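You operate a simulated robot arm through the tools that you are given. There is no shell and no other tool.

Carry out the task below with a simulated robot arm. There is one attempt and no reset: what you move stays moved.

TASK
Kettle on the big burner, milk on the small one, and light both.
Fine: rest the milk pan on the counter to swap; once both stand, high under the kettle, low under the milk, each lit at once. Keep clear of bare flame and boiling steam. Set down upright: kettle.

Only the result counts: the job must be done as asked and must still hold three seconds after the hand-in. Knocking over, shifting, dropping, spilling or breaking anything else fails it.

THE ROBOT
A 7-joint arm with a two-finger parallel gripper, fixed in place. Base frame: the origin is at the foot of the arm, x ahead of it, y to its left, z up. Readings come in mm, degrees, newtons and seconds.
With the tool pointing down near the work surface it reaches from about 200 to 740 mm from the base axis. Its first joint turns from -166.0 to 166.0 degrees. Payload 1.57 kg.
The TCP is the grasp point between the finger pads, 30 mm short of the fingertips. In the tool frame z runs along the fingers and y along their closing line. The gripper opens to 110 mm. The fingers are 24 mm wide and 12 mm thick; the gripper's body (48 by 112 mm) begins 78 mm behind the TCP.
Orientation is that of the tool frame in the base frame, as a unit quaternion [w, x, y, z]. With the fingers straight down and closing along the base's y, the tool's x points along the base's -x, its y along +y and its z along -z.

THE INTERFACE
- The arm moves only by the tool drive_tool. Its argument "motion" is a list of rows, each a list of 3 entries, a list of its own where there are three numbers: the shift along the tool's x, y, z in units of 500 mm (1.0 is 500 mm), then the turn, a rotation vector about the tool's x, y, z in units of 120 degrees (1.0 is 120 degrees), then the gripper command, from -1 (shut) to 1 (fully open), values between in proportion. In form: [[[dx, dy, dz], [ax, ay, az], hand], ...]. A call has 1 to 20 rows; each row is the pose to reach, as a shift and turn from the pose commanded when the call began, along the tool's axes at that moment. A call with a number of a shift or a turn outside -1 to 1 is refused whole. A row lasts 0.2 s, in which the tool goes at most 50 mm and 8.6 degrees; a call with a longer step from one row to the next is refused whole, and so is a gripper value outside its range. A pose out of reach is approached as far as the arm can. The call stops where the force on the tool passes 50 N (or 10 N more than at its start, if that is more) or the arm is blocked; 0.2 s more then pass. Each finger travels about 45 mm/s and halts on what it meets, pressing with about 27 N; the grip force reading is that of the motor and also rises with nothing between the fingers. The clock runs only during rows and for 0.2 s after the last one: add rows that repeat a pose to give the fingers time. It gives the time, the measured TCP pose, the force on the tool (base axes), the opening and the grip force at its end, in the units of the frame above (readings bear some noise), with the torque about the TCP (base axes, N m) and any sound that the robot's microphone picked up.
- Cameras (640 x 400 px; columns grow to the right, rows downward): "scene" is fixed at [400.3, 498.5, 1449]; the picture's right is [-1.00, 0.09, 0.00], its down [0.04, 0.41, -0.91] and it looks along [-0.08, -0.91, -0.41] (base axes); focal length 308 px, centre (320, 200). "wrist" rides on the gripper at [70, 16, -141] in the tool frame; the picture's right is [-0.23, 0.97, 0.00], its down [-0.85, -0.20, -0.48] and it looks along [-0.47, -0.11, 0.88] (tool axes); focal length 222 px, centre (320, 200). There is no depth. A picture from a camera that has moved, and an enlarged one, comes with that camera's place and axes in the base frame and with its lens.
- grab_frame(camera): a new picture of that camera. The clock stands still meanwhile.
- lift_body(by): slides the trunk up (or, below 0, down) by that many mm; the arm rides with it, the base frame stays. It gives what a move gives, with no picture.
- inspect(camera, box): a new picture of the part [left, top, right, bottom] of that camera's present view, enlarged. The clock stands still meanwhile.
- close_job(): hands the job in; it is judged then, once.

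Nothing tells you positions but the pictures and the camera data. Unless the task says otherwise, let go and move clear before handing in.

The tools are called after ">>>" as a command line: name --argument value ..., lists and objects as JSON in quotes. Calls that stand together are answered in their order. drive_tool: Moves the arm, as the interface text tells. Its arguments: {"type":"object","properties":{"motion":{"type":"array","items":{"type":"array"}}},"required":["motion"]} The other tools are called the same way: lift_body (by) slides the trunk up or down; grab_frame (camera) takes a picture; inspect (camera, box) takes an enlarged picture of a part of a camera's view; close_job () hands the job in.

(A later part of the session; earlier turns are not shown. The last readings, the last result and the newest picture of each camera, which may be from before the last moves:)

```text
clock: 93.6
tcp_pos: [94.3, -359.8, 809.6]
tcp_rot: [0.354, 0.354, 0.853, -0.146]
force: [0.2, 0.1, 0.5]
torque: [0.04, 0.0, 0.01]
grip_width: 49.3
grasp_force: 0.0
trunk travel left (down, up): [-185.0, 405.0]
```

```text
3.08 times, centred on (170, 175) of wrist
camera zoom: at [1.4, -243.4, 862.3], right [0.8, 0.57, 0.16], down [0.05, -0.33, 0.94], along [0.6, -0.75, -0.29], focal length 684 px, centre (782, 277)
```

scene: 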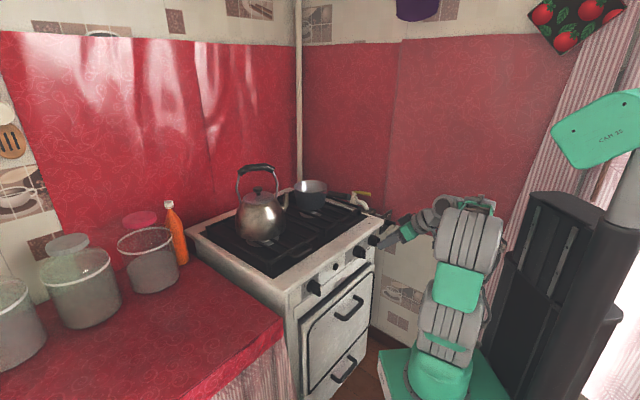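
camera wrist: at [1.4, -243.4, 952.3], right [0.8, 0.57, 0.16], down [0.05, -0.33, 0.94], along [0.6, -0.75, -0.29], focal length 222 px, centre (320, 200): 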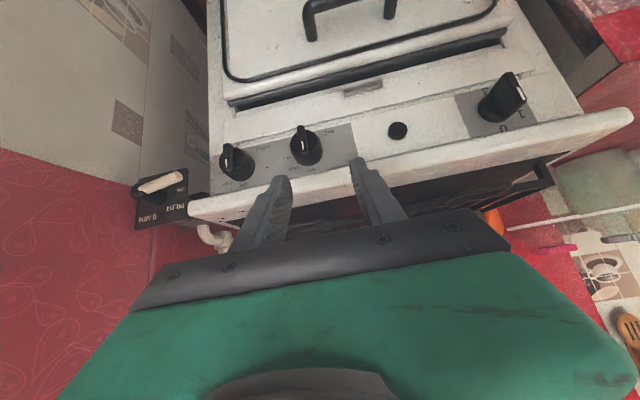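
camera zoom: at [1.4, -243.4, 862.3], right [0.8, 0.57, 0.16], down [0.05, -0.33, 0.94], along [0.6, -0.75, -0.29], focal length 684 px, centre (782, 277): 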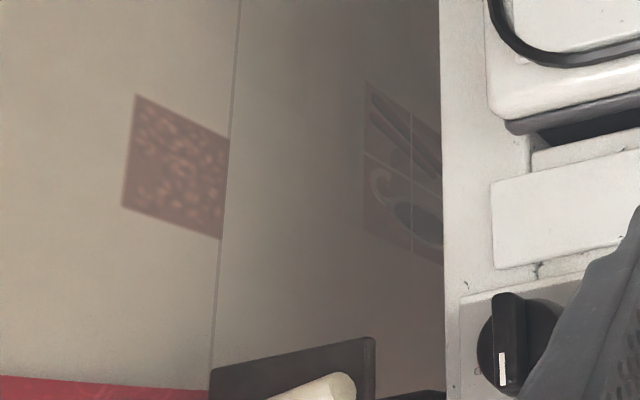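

I close the gripper and first try the unlabelled button gently (with no gas on), listening for what it does: approach in front of it.

>>> drive_tool --motion '[[[-0.02, 0.043, 0.023], [0, 0, 0], -0.5], [[-0.04, 0.086, 0.046], [0, 0, 0], -1], [[-0.06, 0.128, 0.069], [0, 0, 0], -1], [[-0.081, 0.171, 0.092], [0, 0, 0], -1], [[-0.101, 0.214, 0.115], [0, 0, 0], -1], [[-0.101, 0.214, 0.115], [0, 0, 0], -1]]'

>>> grab_frame --camera "wrist"

>>> inspect --camera "scene" --box '[290, 215, 410, 305]'

```text
clock: 95.0
tcp_pos: [224.3, -336.5, 806.7]
tcp_rot: [0.354, 0.354, 0.853, -0.146]
force: [0.0, 0.3, 1.2]
torque: [0.01, -0.02, -0.02]
grip_width: 0.0
grasp_force: 21.2
trunk travel left (down, up): [-185.0, 405.0]
```

```text
taken
camera wrist: at [131.2, -221.0, 858.2], right [0.8, 0.57, 0.16], down [0.05, -0.33, 0.94], along [0.6, -0.75, -0.29], focal length 222 px, centre (320, 200)
```

wrist: 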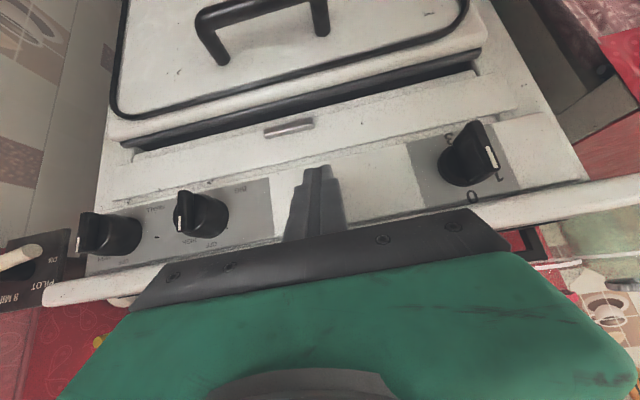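

```text
4.44 times, centred on (350, 260) of scene
camera zoom: at [400.3, 498.5, 1449.0], right [-1.0, 0.09, 0.0], down [0.04, 0.41, -0.91], along [-0.08, -0.91, -0.41], focal length 1371 px, centre (187, -67)
```

zoom: 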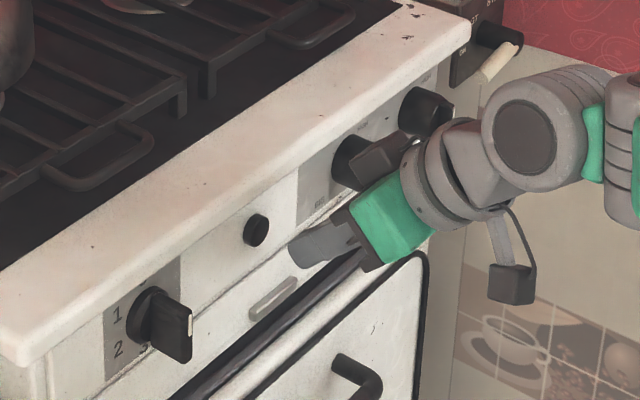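

>>> drive_tool --motion '[[[-0.0141, 0, 0.0141], [0, 0, 0], -1], [[-0.0283, 0, 0.0283], [0, 0, 0], -1], [[-0.0396, 0, 0.0396], [0, 0, 0], -1], [[-0.0396, 0, 0.0396], [0, 0, 0], -1]]'

>>> inspect --camera "scene" --box '[320, 240, 380, 285]'

```text
clock: 96.0
tcp_pos: [243.2, -357.2, 805.2]
tcp_rot: [0.354, 0.354, 0.853, -0.146]
force: [-0.3, -0.4, 0.1]
torque: [0.04, 0.0, -0.01]
grip_width: 0.0
grasp_force: 21.1
trunk travel left (down, up): [-185.0, 405.0]
```

```text
8.89 times, centred on (350, 262) of scene
camera zoom: at [400.3, 498.5, 1449.0], right [-1.0, 0.09, 0.0], down [0.04, 0.41, -0.91], along [-0.08, -0.91, -0.41], focal length 2742 px, centre (53, -356)
```

zoom: 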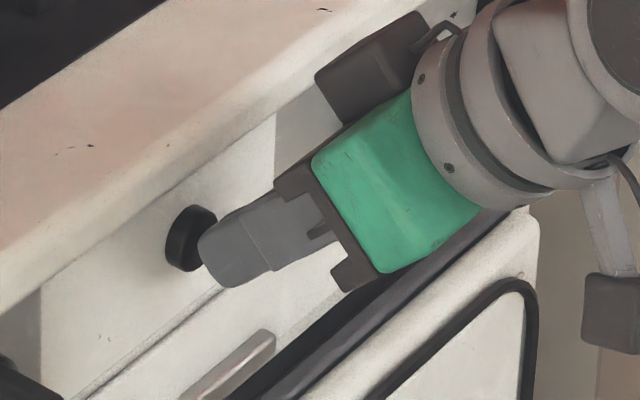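

>>> drive_tool --motion '[[[-0.0057, 0, 0.0057], [0, 0, 0], -1], [[-0.0113, 0, 0.0113], [0, 0, 0], -1], [[-0.0113, 0, 0.0113], [0, 0, 0], -1]]'

```text
clock: 96.8
tcp_pos: [249.7, -361.7, 806.1]
tcp_rot: [0.354, 0.354, 0.853, -0.146]
force: [-12.1, 15.7, 2.5]
torque: [0.15, 0.09, 0.06]
grip_width: 0.4
grasp_force: 20.7
trunk travel left (down, up): [-185.0, 405.0]
heard: click
```

A click was heard on pressing. I hold it for a moment to hear whether it sparks, then back off.

>>> drive_tool --motion '[[[0, 0, 0], [0, 0, 0], -1], [[0, 0, 0], [0, 0, 0], -1]]'

>>> grab_frame --camera "scene"

```text
clock: 97.4
tcp_pos: [248.7, -362.3, 805.4]
tcp_rot: [0.354, 0.353, 0.854, -0.145]
force: [-14.0, 15.7, 0.5]
torque: [0.22, 0.17, 0.01]
grip_width: 0.0
grasp_force: 21.7
trunk travel left (down, up): [-185.0, 405.0]
```

```text
taken
```

scene: 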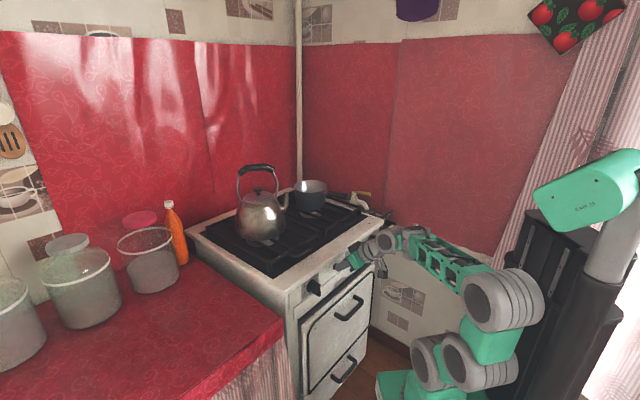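

>>> drive_tool --motion '[[[0.01, 0, -0.01], [0, 0, 0], -1], [[0.03, 0, -0.03], [0, 0, 0], -1], [[0.05, 0, -0.05], [0, 0, 0], -1], [[0.05, 0, -0.05], [0, 0, 0], -1]]'

>>> inspect --camera "scene" --box '[230, 170, 370, 270]'

>>> inspect --camera "scene" --box '[345, 180, 400, 240]'

>>> inspect --camera "scene" --box '[320, 225, 380, 275]'

```text
clock: 98.4
tcp_pos: [224.8, -335.7, 806.3]
tcp_rot: [0.353, 0.354, 0.853, -0.146]
force: [-0.1, -0.7, 0.4]
torque: [-0.03, 0.0, -0.02]
grip_width: 0.0
grasp_force: 21.5
trunk travel left (down, up): [-185.0, 405.0]
```

```text
4.00 times, centred on (300, 220) of scene
camera zoom: at [400.3, 498.5, 1449.0], right [-1.0, 0.09, 0.0], down [0.04, 0.41, -0.91], along [-0.08, -0.91, -0.41], focal length 1234 px, centre (400, 120)
```

zoom: 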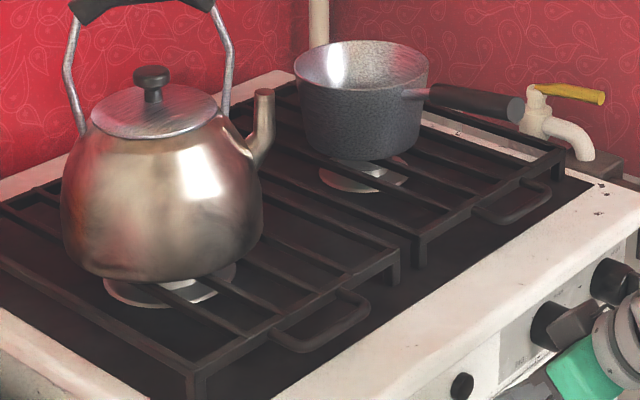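

```text
6.67 times, centred on (372, 210) of scene
camera zoom: at [400.3, 498.5, 1449.0], right [-1.0, 0.09, 0.0], down [0.04, 0.41, -0.91], along [-0.08, -0.91, -0.41], focal length 2056 px, centre (-30, 133)
```

zoom: 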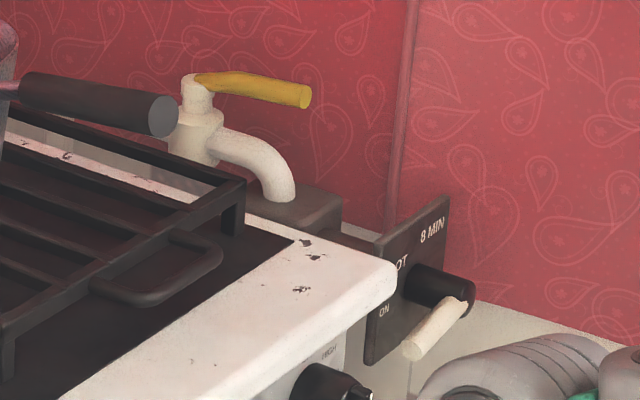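

```text
8.00 times, centred on (350, 250) of scene
camera zoom: at [400.3, 498.5, 1449.0], right [-1.0, 0.09, 0.0], down [0.04, 0.41, -0.91], along [-0.08, -0.91, -0.41], focal length 2467 px, centre (80, -200)
```

zoom: 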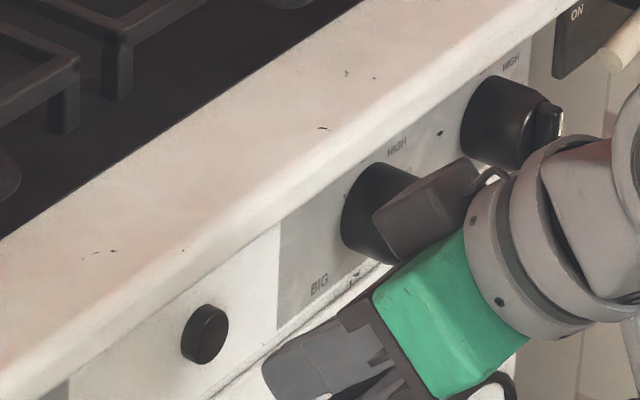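

The button gives a piezo-like click. Next I go in front of the BIG tap, levelling the tool so it points straight at the knob.

>>> drive_tool --motion '[[[0.04, -0.02, -0.04], [0, 0, 0], -0.5], [[0.078, -0.05, -0.078], [0, -0.03, 0], -0.3], [[0.082, -0.12, -0.07], [0, -0.08, 0], -0.1], [[0.086, -0.19, -0.063], [0, -0.12, 0], -0.1], [[0.092, -0.276, -0.058], [0, -0.167, 0], -0.1], [[0.092, -0.276, -0.058], [0, -0.167, 0], -0.1]]'

>>> grab_frame --camera "wrist"

>>> grab_frame --camera "scene"

```text
clock: 99.8
tcp_pos: [90.2, -399.2, 796.7]
tcp_rot: [0.498, 0.323, 0.778, -0.206]
force: [-0.4, -1.6, -0.4]
torque: [-0.05, 0.01, -0.04]
grip_width: 49.4
grasp_force: 0.1
trunk travel left (down, up): [-185.0, 405.0]
```

```text
taken
camera wrist: at [-9.3, -276.6, 793.4], right [0.76, 0.62, 0.21], down [-0.19, -0.09, 0.98], along [0.62, -0.78, 0.05], focal length 222 px, centre (320, 200)
```

wrist: 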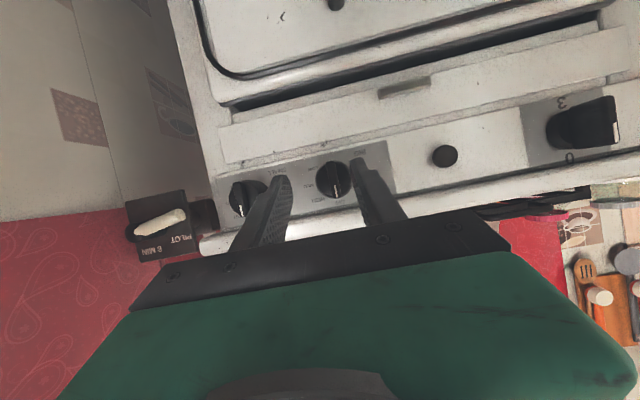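

```text
taken
```

scene: 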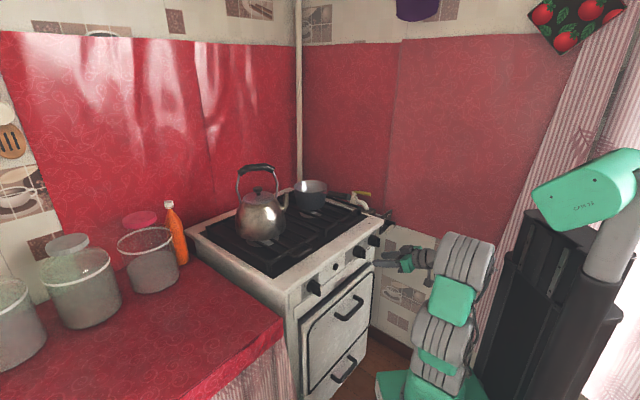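

>>> inspect --camera "wrist" --box '[210, 110, 480, 250]'

>>> inspect --camera "wrist" --box '[110, 170, 230, 270]'

```text
2.37 times, centred on (345, 180) of wrist
camera zoom: at [-9.3, -276.6, 793.4], right [0.76, 0.62, 0.21], down [-0.19, -0.09, 0.98], along [0.62, -0.78, 0.05], focal length 526 px, centre (261, 247)
```

zoom: 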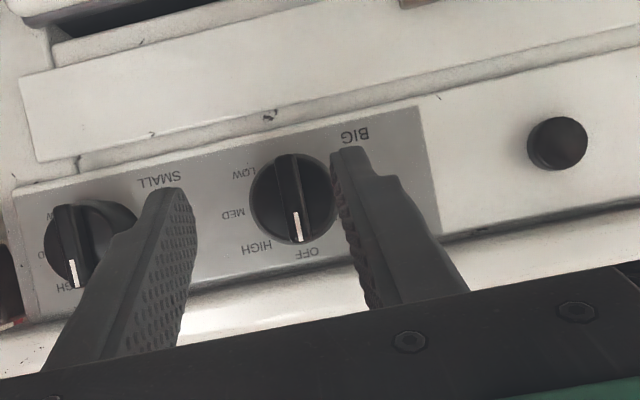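

```text
4.00 times, centred on (170, 220) of wrist
camera zoom: at [-9.3, -276.6, 793.4], right [0.76, 0.62, 0.21], down [-0.19, -0.09, 0.98], along [0.62, -0.78, 0.05], focal length 888 px, centre (920, 120)
```

zoom: 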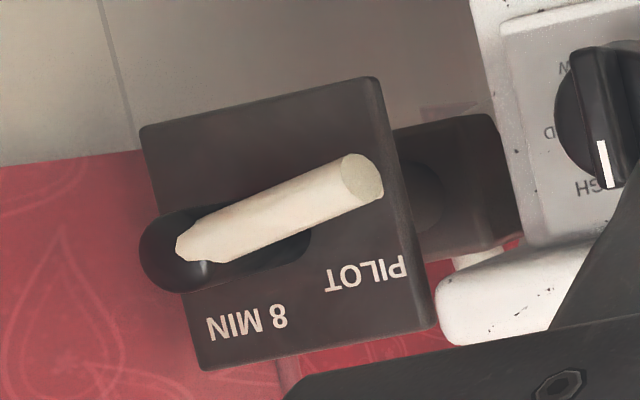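

The panel and lever are clear from here: taps read OFF, and the lever sits on ON with PILOT 45° further. Before opening any gas I try the lever: I go below it (gripper closed) to move it up toward PILOT.

>>> drive_tool --motion '[[[0.01, -0.067, 0.005], [0, 0, 0], -0.5], [[0.02, -0.134, 0.009], [0, 0, 0], -1], [[0.03, -0.201, 0.014], [0, 0, 0], -1], [[0.04, -0.268, 0.018], [0, 0, 0], -1], [[0.05, -0.335, 0.023], [0, 0, 0], -1], [[0.058, -0.402, 0.027], [0, 0, 0], -1], [[0.058, -0.402, 0.027], [0, 0, 0], -1]]'

>>> grab_frame --camera "wrist"

>>> inspect --camera "scene" --box '[350, 190, 450, 270]'

```text
clock: 101.4
tcp_pos: [-49.3, -543.0, 757.7]
tcp_rot: [0.497, 0.324, 0.779, -0.203]
force: [0.3, 1.1, -0.1]
torque: [0.02, -0.02, 0.02]
grip_width: 0.0
grasp_force: 21.5
trunk travel left (down, up): [-185.0, 405.0]
```

```text
taken
camera wrist: at [-147.4, -420.1, 755.5], right [0.76, 0.62, 0.21], down [-0.2, -0.09, 0.98], along [0.63, -0.78, 0.05], focal length 222 px, centre (320, 200)
```

wrist: 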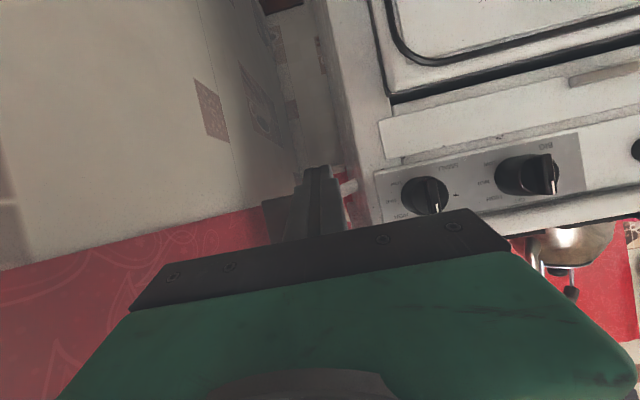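

```text
5.00 times, centred on (400, 230) of scene
camera zoom: at [400.3, 498.5, 1449.0], right [-1.0, 0.09, 0.0], down [0.04, 0.41, -0.91], along [-0.08, -0.91, -0.41], focal length 1542 px, centre (-80, 50)
```

zoom: 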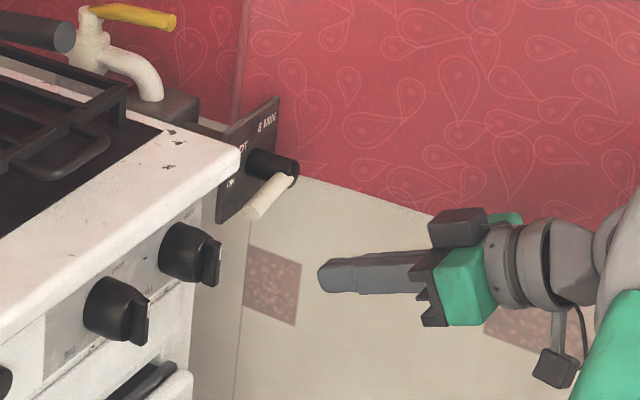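

>>> drive_tool --motion '[[[-0.0186, 0, 0.04], [0, 0, 0], -1], [[-0.0372, 0, 0.08], [0, 0, 0], -1], [[-0.0558, 0, 0.1196], [0, 0, 0], -1], [[-0.074, 0, 0.111], [0, 0, 0], -1], [[-0.092, 0, 0.1027], [0, 0, 0], -1], [[-0.092, 0, 0.1027], [0, 0, 0], -1]]'

>>> inspect --camera "scene" --box '[360, 200, 440, 260]'

>>> inspect --camera "wrist" --box '[230, 110, 430, 240]'

```text
clock: 102.8
tcp_pos: [-4.0, -589.7, 780.6]
tcp_rot: [0.497, 0.323, 0.779, -0.205]
force: [-1.1, -0.1, 0.1]
torque: [-0.02, 0.0, -0.02]
grip_width: 0.0
grasp_force: 20.9
trunk travel left (down, up): [-185.0, 405.0]
```

```text
6.67 times, centred on (400, 230) of scene
camera zoom: at [400.3, 498.5, 1449.0], right [-1.0, 0.09, 0.0], down [0.04, 0.41, -0.91], along [-0.08, -0.91, -0.41], focal length 2056 px, centre (-213, 0)
```

zoom: 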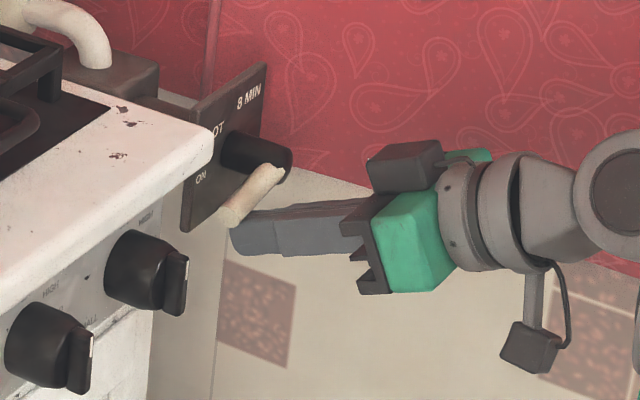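

```text
3.08 times, centred on (330, 175) of wrist
camera zoom: at [-103.4, -466.3, 778.4], right [0.76, 0.62, 0.21], down [-0.19, -0.09, 0.98], along [0.62, -0.78, 0.05], focal length 684 px, centre (289, 277)
```

zoom: 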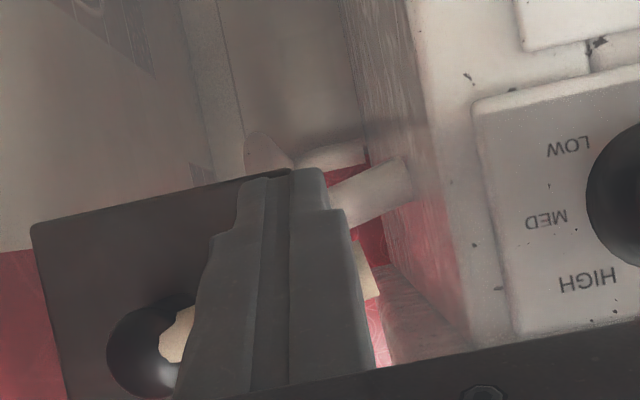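

The finger is right under the lever. Pushing it up in small steps while watching force and sounds.

>>> drive_tool --motion '[[[-0.0073, 0, -0.0034], [0, 0, 0], -1], [[-0.0145, 0, -0.0068], [0, 0, 0], -1], [[-0.0218, 0, -0.0101], [0, 0, 0], -1], [[-0.0218, 0, -0.0101], [0, 0, 0], -1]]'

>>> inspect --camera "scene" --box '[360, 200, 440, 260]'

```text
clock: 103.8
tcp_pos: [-5.7, -587.7, 792.9]
tcp_rot: [0.497, 0.322, 0.779, -0.205]
force: [-0.6, 1.0, 0.1]
torque: [-0.01, 0.03, 0.02]
grip_width: 0.0
grasp_force: 20.8
trunk travel left (down, up): [-185.0, 405.0]
```

```text
6.67 times, centred on (400, 230) of scene
camera zoom: at [400.3, 498.5, 1449.0], right [-1.0, 0.09, 0.0], down [0.04, 0.41, -0.91], along [-0.08, -0.91, -0.41], focal length 2056 px, centre (-213, 0)
```

zoom: 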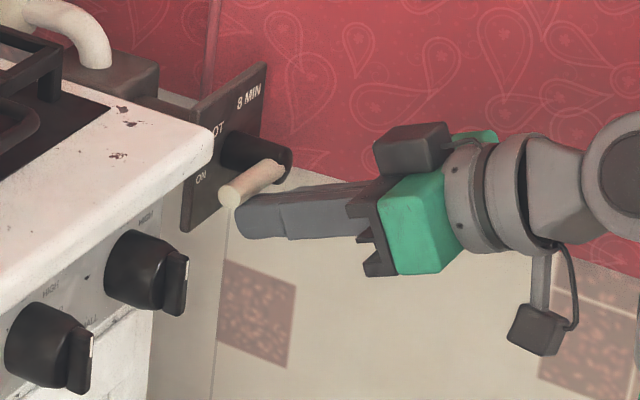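

>>> drive_tool --motion '[[[-0.0091, 0, -0.0042], [0, 0, 0], -1], [[-0.0181, 0, -0.0085], [0, 0, 0], -1], [[-0.0272, 0, -0.0127], [0, 0, 0], -1], [[-0.0272, 0, -0.0127], [0, 0, 0], -1]]'

>>> inspect --camera "scene" --box '[360, 200, 440, 260]'

```text
clock: 104.8
tcp_pos: [-6.9, -589.3, 809.1]
tcp_rot: [0.497, 0.324, 0.779, -0.206]
force: [0.0, 0.4, 0.5]
torque: [0.01, 0.0, 0.0]
grip_width: 0.0
grasp_force: 21.2
trunk travel left (down, up): [-185.0, 405.0]
```

```text
6.67 times, centred on (400, 230) of scene
camera zoom: at [400.3, 498.5, 1449.0], right [-1.0, 0.09, 0.0], down [0.04, 0.41, -0.91], along [-0.08, -0.91, -0.41], focal length 2056 px, centre (-213, 0)
```

zoom: 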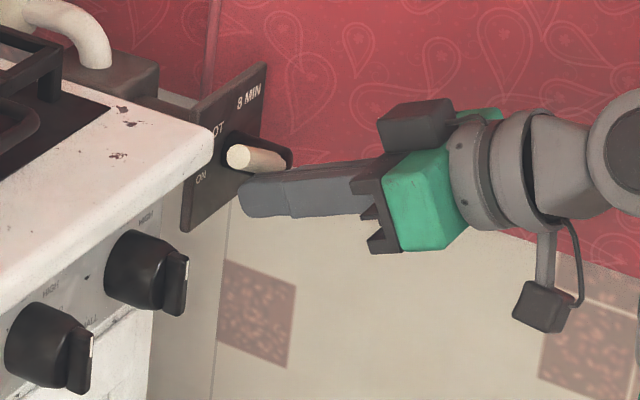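

>>> drive_tool --motion '[[[-0.0073, 0, -0.0034], [0, 0, 0], -1], [[-0.0145, 0, -0.0068], [0, 0, 0], -1], [[-0.0145, 0, -0.0068], [0, 0, 0], -1]]'

>>> inspect --camera "scene" --box '[360, 200, 440, 260]'

>>> inspect --camera "wrist" --box '[200, 90, 440, 260]'

```text
clock: 105.6
tcp_pos: [-7.0, -587.5, 818.1]
tcp_rot: [0.498, 0.323, 0.778, -0.205]
force: [-0.7, 0.5, -0.4]
torque: [0.03, -0.02, -0.02]
grip_width: 0.0
grasp_force: 21.4
trunk travel left (down, up): [-185.0, 405.0]
```

```text
6.67 times, centred on (400, 230) of scene
camera zoom: at [400.3, 498.5, 1449.0], right [-1.0, 0.09, 0.0], down [0.04, 0.41, -0.91], along [-0.08, -0.91, -0.41], focal length 2056 px, centre (-213, 0)
```

zoom: 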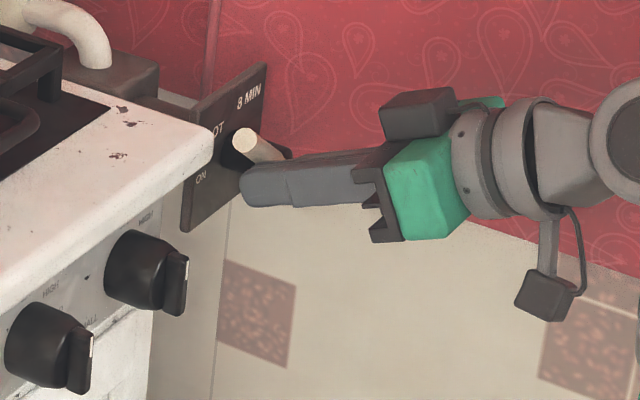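

```text
2.35 times, centred on (320, 175) of wrist
camera zoom: at [-106.1, -465.3, 814.0], right [0.76, 0.62, 0.21], down [-0.19, -0.09, 0.98], along [0.62, -0.78, 0.05], focal length 523 px, centre (320, 259)
```

zoom: 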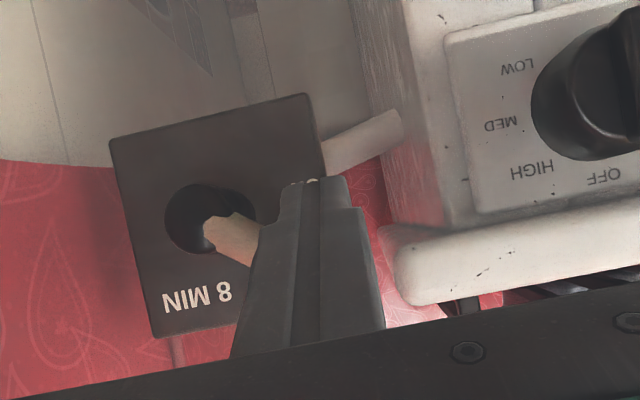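

The lever now points toward PILOT and moved freely without a sound. I ease the finger away and see whether the lever stays and whether anything lit.

>>> drive_tool --motion '[[[0.02, 0, 0.0], [0, 0, 0], -1], [[0.035, 0, -0.05], [0, 0, 0], -1], [[0.045, 0, -0.1], [0, 0, 0], -1], [[0.055, 0.05, -0.14], [0, 0, 0], -1], [[0.055, 0.05, -0.14], [0, 0, 0], -1]]'

>>> inspect --camera "scene" --box '[360, 190, 440, 250]'

>>> inspect --camera "scene" --box '[240, 190, 360, 265]'

>>> inspect --camera "wrist" --box '[200, 90, 440, 260]'

```text
clock: 106.8
tcp_pos: [-42.7, -517.4, 820.5]
tcp_rot: [0.497, 0.323, 0.779, -0.206]
force: [0.0, 0.5, 0.1]
torque: [-0.02, 0.0, 0.03]
grip_width: 0.0
grasp_force: 21.5
trunk travel left (down, up): [-185.0, 405.0]
```

```text
6.67 times, centred on (400, 220) of scene
camera zoom: at [400.3, 498.5, 1449.0], right [-1.0, 0.09, 0.0], down [0.04, 0.41, -0.91], along [-0.08, -0.91, -0.41], focal length 2056 px, centre (-213, 67)
```

zoom: 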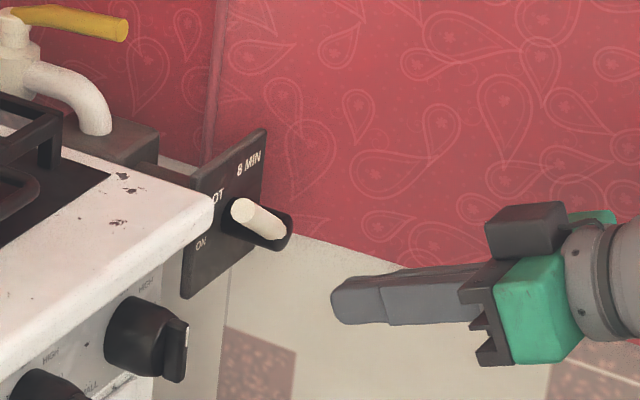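

```text
5.33 times, centred on (300, 228) of scene
camera zoom: at [400.3, 498.5, 1449.0], right [-1.0, 0.09, 0.0], down [0.04, 0.41, -0.91], along [-0.08, -0.91, -0.41], focal length 1645 px, centre (427, 53)
```

zoom: 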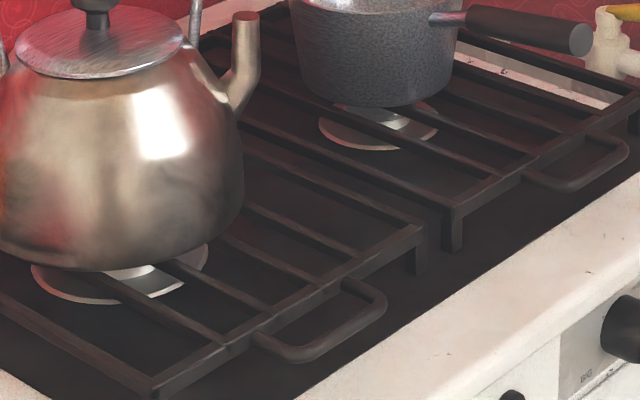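

```text
2.35 times, centred on (320, 175) of wrist
camera zoom: at [-141.2, -395.5, 818.0], right [0.76, 0.62, 0.21], down [-0.19, -0.09, 0.98], along [0.62, -0.78, 0.05], focal length 523 px, centre (320, 259)
```

zoom: 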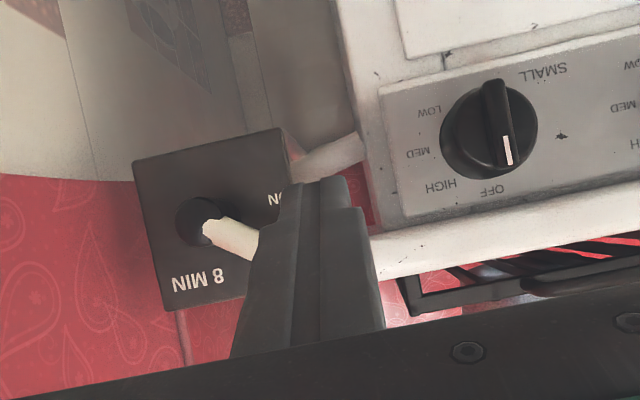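

The lever stays at PILOT by itself. I now press the igniter button with the lever in this position (still no tap open) to see if a pilot lights.

>>> drive_tool --motion '[[[0.002, 0.079, 0.004], [0, 0.021, 0], -1], [[0.005, 0.158, 0.008], [0, 0.042, 0], -1], [[0.007, 0.237, 0.012], [0, 0.063, 0], -1], [[0.01, 0.316, 0.016], [0, 0.084, 0], -1], [[0.012, 0.395, 0.02], [0, 0.105, 0], -1], [[0.014, 0.474, 0.024], [0, 0.126, 0], -1], [[0.017, 0.553, 0.028], [0, 0.147, 0], -1], [[0.019, 0.632, 0.031], [0, 0.167, 0], -1], [[-0.002, 0.632, 0.077], [0, 0.167, 0], -1], [[-0.0244, 0.632, 0.123], [0, 0.167, 0], -1], [[-0.0244, 0.632, 0.123], [0, 0.167, 0], -1]]'

>>> inspect --camera "scene" --box '[320, 190, 430, 285]'

```text
clock: 109.2
tcp_pos: [224.1, -337.4, 803.3]
tcp_rot: [0.354, 0.354, 0.853, -0.145]
force: [0.6, 0.3, -0.8]
torque: [0.0, 0.03, 0.03]
grip_width: 0.0
grasp_force: 21.3
trunk travel left (down, up): [-185.0, 405.0]
```

```text
4.21 times, centred on (375, 238) of scene
camera zoom: at [400.3, 498.5, 1449.0], right [-1.0, 0.09, 0.0], down [0.04, 0.41, -0.91], along [-0.08, -0.91, -0.41], focal length 1299 px, centre (88, 42)
```

zoom: 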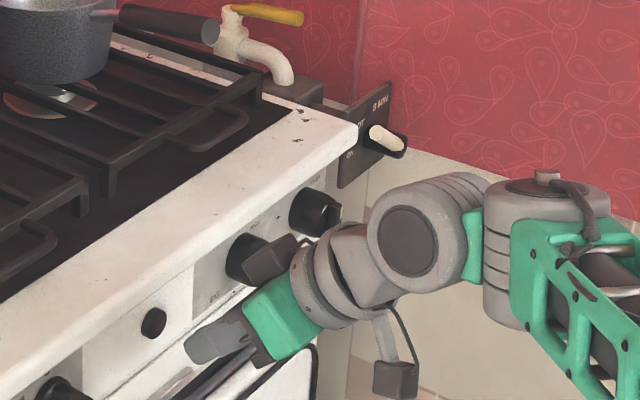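

>>> drive_tool --motion '[[[-0.0141, 0, 0.0141], [0, 0, 0], -1], [[-0.0283, 0, 0.0283], [0, 0, 0], -1], [[-0.0396, 0, 0.0396], [0, 0, 0], -1], [[-0.0453, 0, 0.0453], [0, 0, 0], -1], [[-0.0509, 0, 0.0509], [0, 0, 0], -1], [[-0.0509, 0, 0.0509], [0, 0, 0], -1]]'

>>> inspect --camera "scene" --box '[230, 170, 370, 270]'

>>> inspect --camera "scene" --box '[320, 190, 430, 285]'

```text
clock: 110.6
tcp_pos: [249.2, -360.8, 805.4]
tcp_rot: [0.353, 0.354, 0.854, -0.145]
force: [-9.9, 12.3, -2.7]
torque: [0.23, 0.22, 0.04]
grip_width: 0.1
grasp_force: 21.6
trunk travel left (down, up): [-185.0, 405.0]
heard: click
```

```text
4.00 times, centred on (300, 220) of scene
camera zoom: at [400.3, 498.5, 1449.0], right [-1.0, 0.09, 0.0], down [0.04, 0.41, -0.91], along [-0.08, -0.91, -0.41], focal length 1234 px, centre (400, 120)
```

zoom: 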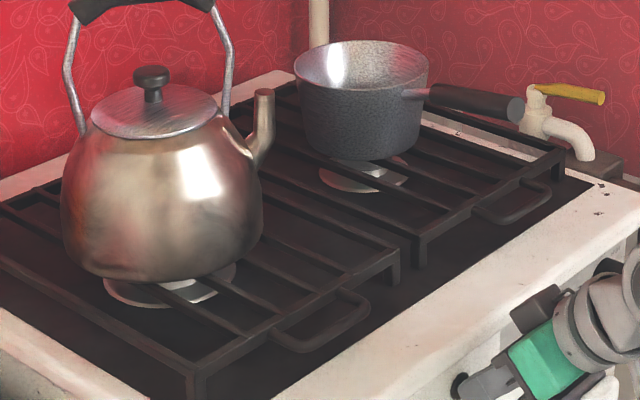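

```text
4.21 times, centred on (375, 238) of scene
camera zoom: at [400.3, 498.5, 1449.0], right [-1.0, 0.09, 0.0], down [0.04, 0.41, -0.91], along [-0.08, -0.91, -0.41], focal length 1299 px, centre (88, 42)
```

zoom: 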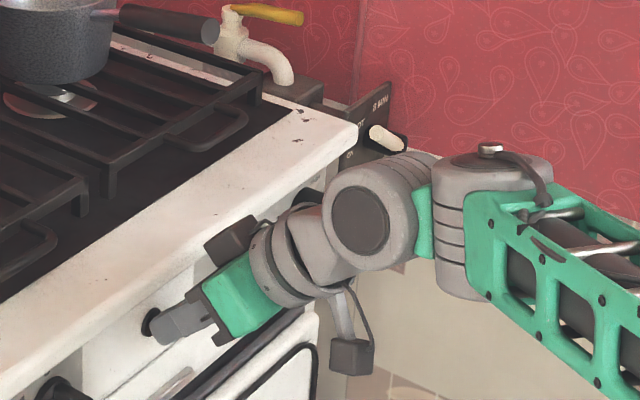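

>>> drive_tool --motion '[[[0.01, 0, -0.01], [0, 0, 0], -1], [[0.03, 0, -0.03], [0, 0, 0], -1], [[0.06, 0, -0.06], [0, 0, 0], -1], [[0.09, 0, -0.09], [0, 0, 0], -1], [[0.09, 0, -0.09], [0, 0, 0], -1]]'

>>> inspect --camera "scene" --box '[375, 205, 405, 235]'

>>> inspect --camera "wrist" --box '[0, 130, 260, 300]'

```text
clock: 111.8
tcp_pos: [202.5, -316.9, 807.5]
tcp_rot: [0.354, 0.354, 0.853, -0.146]
force: [0.1, -0.1, -0.9]
torque: [0.01, -0.05, 0.0]
grip_width: 0.1
grasp_force: 21.6
trunk travel left (down, up): [-185.0, 405.0]
```

```text
13.33 times, centred on (390, 220) of scene
camera zoom: at [400.3, 498.5, 1449.0], right [-1.0, 0.09, 0.0], down [0.04, 0.41, -0.91], along [-0.08, -0.91, -0.41], focal length 4112 px, centre (-613, -67)
```

zoom: 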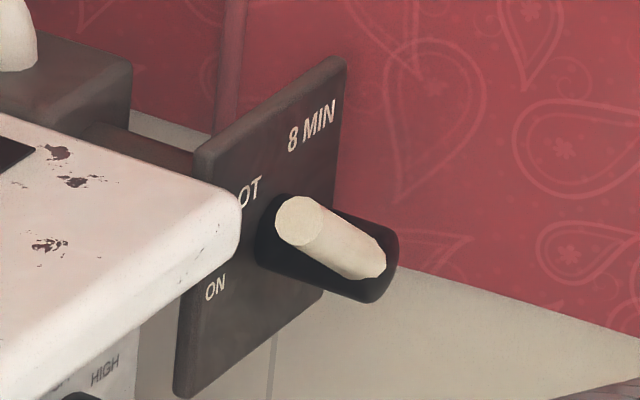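

```text
2.35 times, centred on (130, 215) of wrist
camera zoom: at [110.9, -200.7, 859.1], right [0.8, 0.57, 0.16], down [0.05, -0.33, 0.94], along [0.6, -0.75, -0.29], focal length 523 px, centre (767, 165)
```

zoom: 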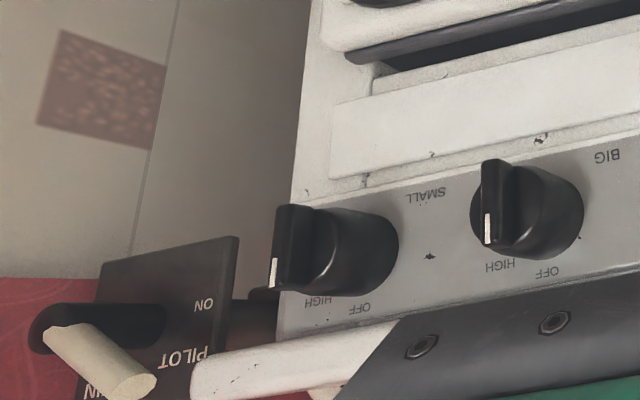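

I wait a few seconds to see if the lever runs back like a timer.

>>> drive_tool --motion '[[[0, 0, 0], [0, 0, 0], -1], [[0, 0, 0], [0, 0, 0], -1], [[0, 0, 0], [0, 0, 0], -1], [[0, 0, 0], [0, 0, 0], -1], [[0, 0, 0], [0, 0, 0], -1], [[0, 0, 0], [0, 0, 0], -1], [[0, 0, 0], [0, 0, 0], -1], [[0, 0, 0], [0, 0, 0], -1], [[0, 0, 0], [0, 0, 0], -1], [[0, 0, 0], [0, 0, 0], -1], [[0, 0, 0], [0, 0, 0], -1], [[0, 0, 0], [0, 0, 0], -1], [[0, 0, 0], [0, 0, 0], -1], [[0, 0, 0], [0, 0, 0], -1], [[0, 0, 0], [0, 0, 0], -1], [[0, 0, 0], [0, 0, 0], -1], [[0, 0, 0], [0, 0, 0], -1], [[0, 0, 0], [0, 0, 0], -1], [[0, 0, 0], [0, 0, 0], -1], [[0, 0, 0], [0, 0, 0], -1]]'

>>> inspect --camera "scene" --box '[375, 205, 405, 235]'

```text
clock: 116.0
tcp_pos: [202.6, -317.8, 807.0]
tcp_rot: [0.354, 0.353, 0.854, -0.145]
force: [0.1, -0.5, 0.2]
torque: [0.0, 0.06, 0.01]
grip_width: 0.0
grasp_force: 21.5
trunk travel left (down, up): [-185.0, 405.0]
```

```text
13.33 times, centred on (390, 220) of scene
camera zoom: at [400.3, 498.5, 1449.0], right [-1.0, 0.09, 0.0], down [0.04, 0.41, -0.91], along [-0.08, -0.91, -0.41], focal length 4112 px, centre (-613, -67)
```

zoom: 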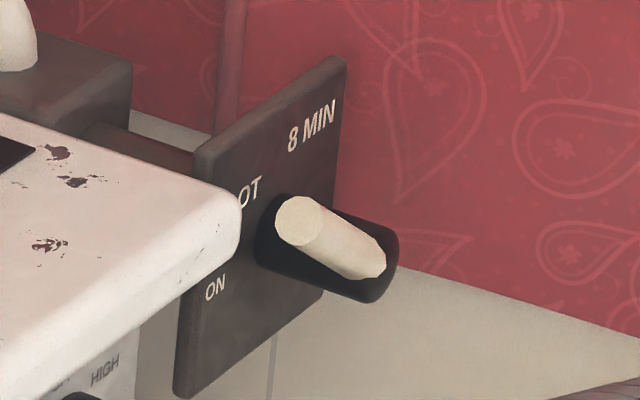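

No drift, so it is a plain selector. I check the burners again closely for any pilot flame after that click.

>>> inspect --camera "scene" --box '[246, 228, 286, 256]'

>>> inspect --camera "scene" --box '[298, 204, 338, 230]'

>>> inspect --camera "scene" --box '[275, 205, 325, 245]'

```text
14.29 times, centred on (266, 242) of scene
camera zoom: at [400.3, 498.5, 1449.0], right [-1.0, 0.09, 0.0], down [0.04, 0.41, -0.91], along [-0.08, -0.91, -0.41], focal length 4406 px, centre (1091, -400)
```

zoom: 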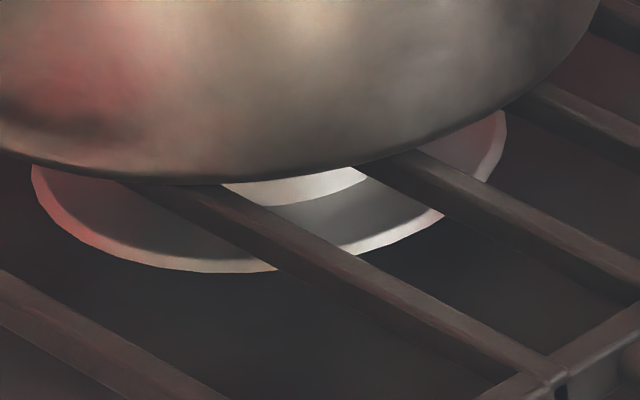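

```text
15.38 times, centred on (318, 217) of scene
camera zoom: at [400.3, 498.5, 1449.0], right [-1.0, 0.09, 0.0], down [0.04, 0.41, -0.91], along [-0.08, -0.91, -0.41], focal length 4745 px, centre (351, -62)
```

zoom: 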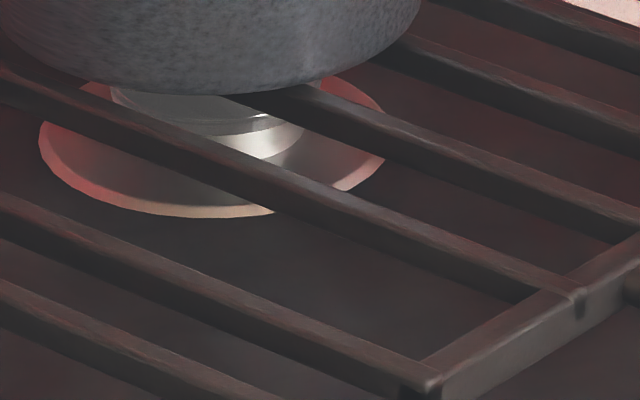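

```text
10.00 times, centred on (300, 225) of scene
camera zoom: at [400.3, 498.5, 1449.0], right [-1.0, 0.09, 0.0], down [0.04, 0.41, -0.91], along [-0.08, -0.91, -0.41], focal length 3084 px, centre (520, -50)
```

zoom: 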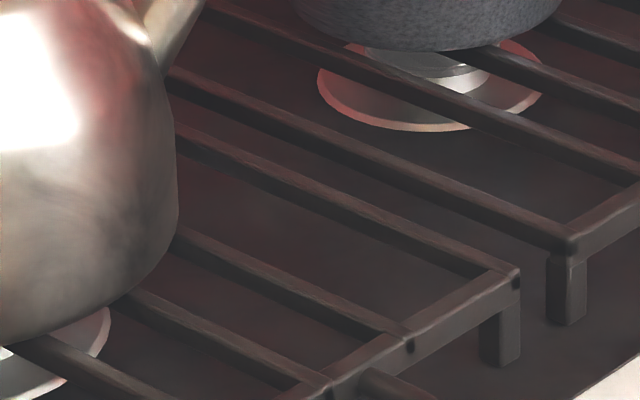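

Still nothing lit. I continue the lever from PILOT round to 8 MIN (taps still shut) to learn what it does.

>>> drive_tool --motion '[[[0.02, -0.05, -0.03], [0, -0.019, 0], -1], [[0.034, -0.12, -0.057], [0, -0.037, 0], -1], [[0.034, -0.195, -0.057], [0, -0.056, 0], -1], [[0.034, -0.27, -0.057], [0, -0.074, 0], -1], [[0.034, -0.345, -0.057], [0, -0.093, 0], -1], [[0.034, -0.42, -0.057], [0, -0.111, 0], -1], [[0.034, -0.495, -0.057], [0, -0.13, 0], -1], [[0.034, -0.57, -0.057], [0, -0.148, 0], -1], [[0.034, -0.646, -0.057], [0, -0.167, 0], -1], [[0.034, -0.646, -0.057], [0, -0.167, 0], -1]]'

>>> inspect --camera "scene" --box '[350, 180, 450, 260]'

>>> grab_frame --camera "wrist"

```text
clock: 118.2
tcp_pos: [-43.3, -522.5, 813.0]
tcp_rot: [0.497, 0.324, 0.779, -0.205]
force: [0.5, -0.8, -0.8]
torque: [0.05, -0.01, 0.0]
grip_width: 0.2
grasp_force: 21.3
trunk travel left (down, up): [-185.0, 405.0]
```

```text
5.00 times, centred on (400, 220) of scene
camera zoom: at [400.3, 498.5, 1449.0], right [-1.0, 0.09, 0.0], down [0.04, 0.41, -0.91], along [-0.08, -0.91, -0.41], focal length 1542 px, centre (-80, 100)
```

zoom: 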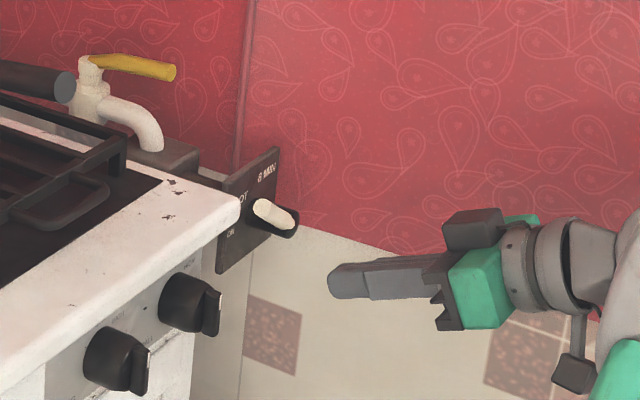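

```text
taken
camera wrist: at [-142.2, -398.7, 810.5], right [0.76, 0.62, 0.21], down [-0.2, -0.09, 0.98], along [0.62, -0.78, 0.05], focal length 222 px, centre (320, 200)
```

wrist: 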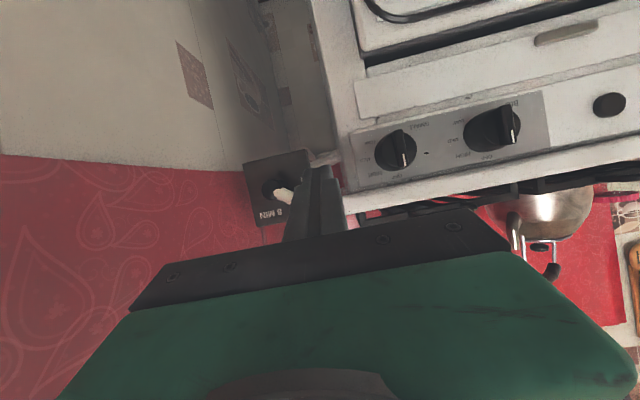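

>>> drive_tool --motion '[[[-0.02, -0.002, 0.047], [0, 0, 0], -1], [[-0.039, -0.004, 0.094], [0, 0, 0], -1], [[-0.0586, -0.006, 0.14], [0, 0, 0], -1], [[-0.0836, -0.031, 0.1283], [0, 0, 0], -1], [[-0.1059, -0.0406, 0.1179], [0, 0, 0], -1], [[-0.1249, -0.056, 0.1091], [0, 0, 0], -1], [[-0.1249, -0.056, 0.1091], [0, 0, 0], -1]]'

>>> inspect --camera "scene" --box '[360, 190, 440, 250]'

```text
clock: 119.8
tcp_pos: [-13.1, -593.8, 848.0]
tcp_rot: [0.498, 0.323, 0.778, -0.206]
force: [0.0, 0.5, -1.5]
torque: [-0.01, 0.03, 0.01]
grip_width: 0.1
grasp_force: 21.4
trunk travel left (down, up): [-185.0, 405.0]
```

```text
6.67 times, centred on (400, 220) of scene
camera zoom: at [400.3, 498.5, 1449.0], right [-1.0, 0.09, 0.0], down [0.04, 0.41, -0.91], along [-0.08, -0.91, -0.41], focal length 2056 px, centre (-213, 67)
```

zoom: 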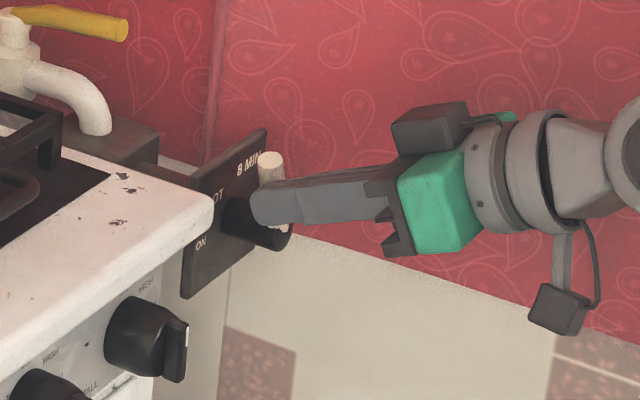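

>>> drive_tool --motion '[[[-0.0147, -0.0206, -0.0068], [0, 0, 0], -1], [[-0.0241, -0.0444, -0.0112], [0, 0, 0], -1], [[-0.0277, -0.0704, -0.0129], [0, 0, 0], -1], [[-0.0277, -0.0704, -0.0129], [0, 0, 0], -1]]'

>>> inspect --camera "scene" --box '[360, 190, 440, 250]'

>>> inspect --camera "wrist" --box '[200, 90, 440, 260]'

```text
clock: 120.8
tcp_pos: [-36.0, -620.2, 864.2]
tcp_rot: [0.498, 0.322, 0.779, -0.206]
force: [-0.6, -0.4, 1.6]
torque: [-0.01, 0.01, 0.0]
grip_width: 0.3
grasp_force: 21.7
trunk travel left (down, up): [-185.0, 405.0]
```

```text
6.67 times, centred on (400, 220) of scene
camera zoom: at [400.3, 498.5, 1449.0], right [-1.0, 0.09, 0.0], down [0.04, 0.41, -0.91], along [-0.08, -0.91, -0.41], focal length 2056 px, centre (-213, 67)
```

zoom: 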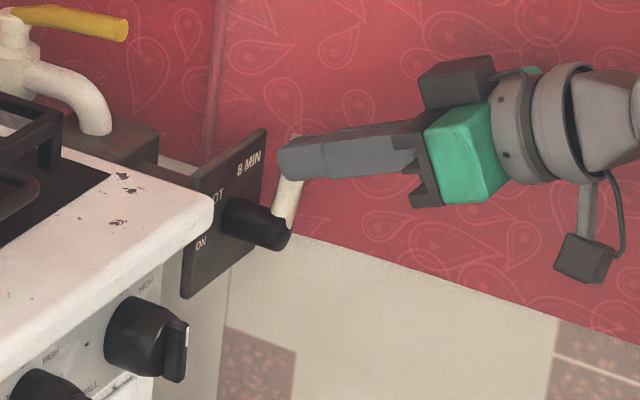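

```text
2.35 times, centred on (320, 175) of wrist
camera zoom: at [-135.7, -497.8, 861.3], right [0.76, 0.62, 0.21], down [-0.19, -0.09, 0.98], along [0.62, -0.78, 0.05], focal length 523 px, centre (320, 259)
```

zoom: 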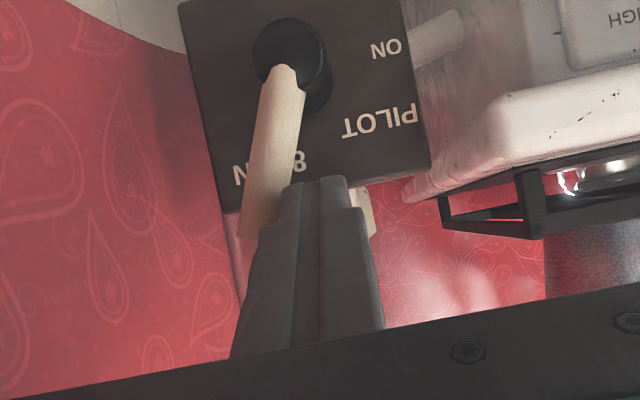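

>>> drive_tool --motion '[[[0.002, -0.02, 0.001], [0, 0, 0], -1], [[0.005, -0.036, 0.002], [0, 0, 0], -1], [[0.005, -0.036, 0.002], [0, 0, 0], -1], [[0.005, -0.036, 0.002], [0, 0, 0], -1]]'

>>> inspect --camera "wrist" --box '[200, 90, 440, 260]'

>>> inspect --camera "scene" --box '[230, 170, 370, 270]'

```text
clock: 121.5
tcp_pos: [-45.5, -627.9, 860.5]
tcp_rot: [0.498, 0.317, 0.782, -0.2]
force: [7.3, 26.0, 5.6]
torque: [0.46, -0.23, 0.42]
grip_width: 0.1
grasp_force: 21.5
trunk travel left (down, up): [-185.0, 405.0]
stopped in row 3: the force on the tool passed its limit at 52 N (the readings are from after the stop); the commanded pose is now the measured one
```

```text
2.35 times, centred on (320, 175) of wrist
camera zoom: at [-146.1, -507.1, 858.8], right [0.75, 0.63, 0.21], down [-0.19, -0.1, 0.98], along [0.64, -0.77, 0.05], focal length 523 px, centre (320, 259)
```

zoom: 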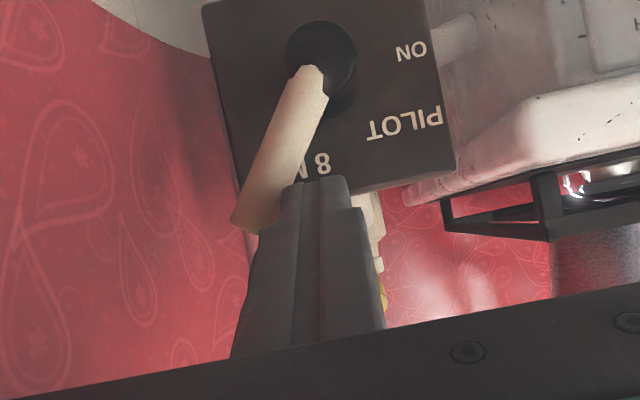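

```text
4.00 times, centred on (300, 220) of scene
camera zoom: at [400.3, 498.5, 1449.0], right [-1.0, 0.09, 0.0], down [0.04, 0.41, -0.91], along [-0.08, -0.91, -0.41], focal length 1234 px, centre (400, 120)
```

zoom: 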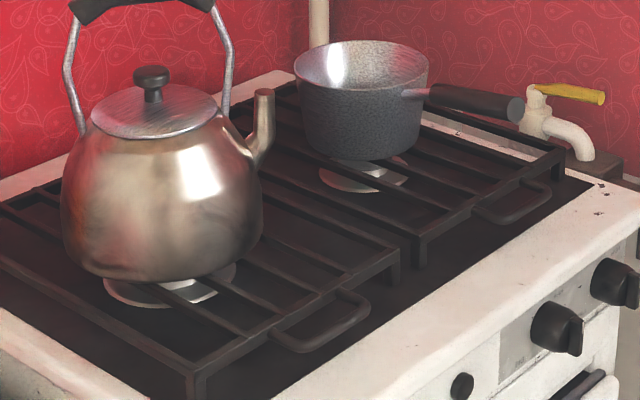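

The lever reached its end stop at 8 MIN. I back off and watch whether it starts running.

>>> drive_tool --motion '[[[0, 0.016, 0], [0, 0, 0], -1], [[0.02, 0.03, -0.04], [0, 0, 0], -1], [[0.04, 0.04, -0.1], [0, 0, 0], -1], [[0.05, 0.04, -0.15], [0, 0, 0], -1], [[0.05, 0.04, -0.15], [0, 0, 0], -1]]'

>>> inspect --camera "scene" --box '[375, 195, 405, 225]'

>>> inspect --camera "wrist" --box '[180, 90, 420, 260]'

```text
clock: 122.7
tcp_pos: [-84.0, -568.0, 859.1]
tcp_rot: [0.495, 0.322, 0.783, -0.196]
force: [0.3, 0.6, 0.1]
torque: [0.04, 0.01, 0.05]
grip_width: 0.1
grasp_force: 21.4
out of reach, approached as far as the arm can: row 4
trunk travel left (down, up): [-185.0, 405.0]
```

```text
13.33 times, centred on (390, 210) of scene
camera zoom: at [400.3, 498.5, 1449.0], right [-1.0, 0.09, 0.0], down [0.04, 0.41, -0.91], along [-0.08, -0.91, -0.41], focal length 4112 px, centre (-613, 67)
```

zoom: 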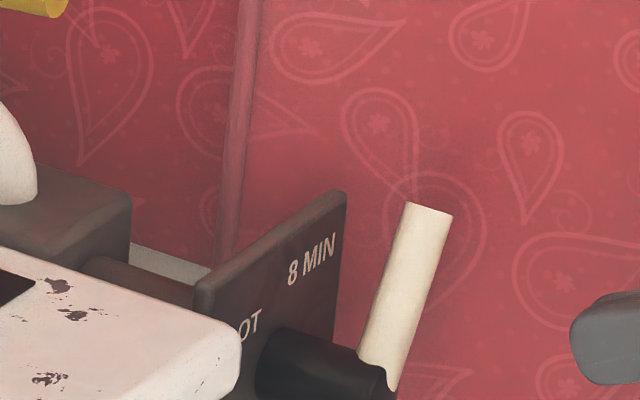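

```text
2.35 times, centred on (300, 175) of wrist
camera zoom: at [-185.0, -446.3, 858.6], right [0.75, 0.63, 0.22], down [-0.19, -0.11, 0.98], along [0.63, -0.77, 0.04], focal length 523 px, centre (367, 259)
```

zoom: 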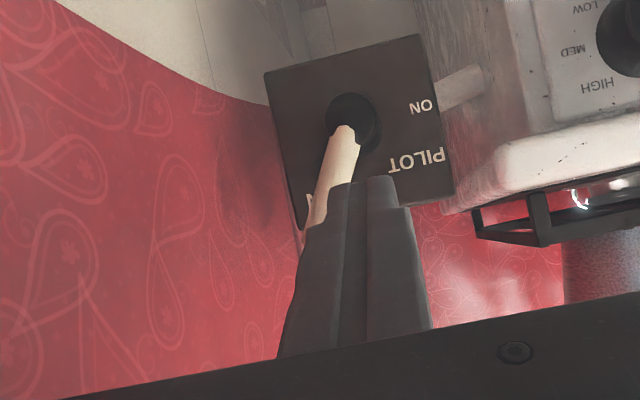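

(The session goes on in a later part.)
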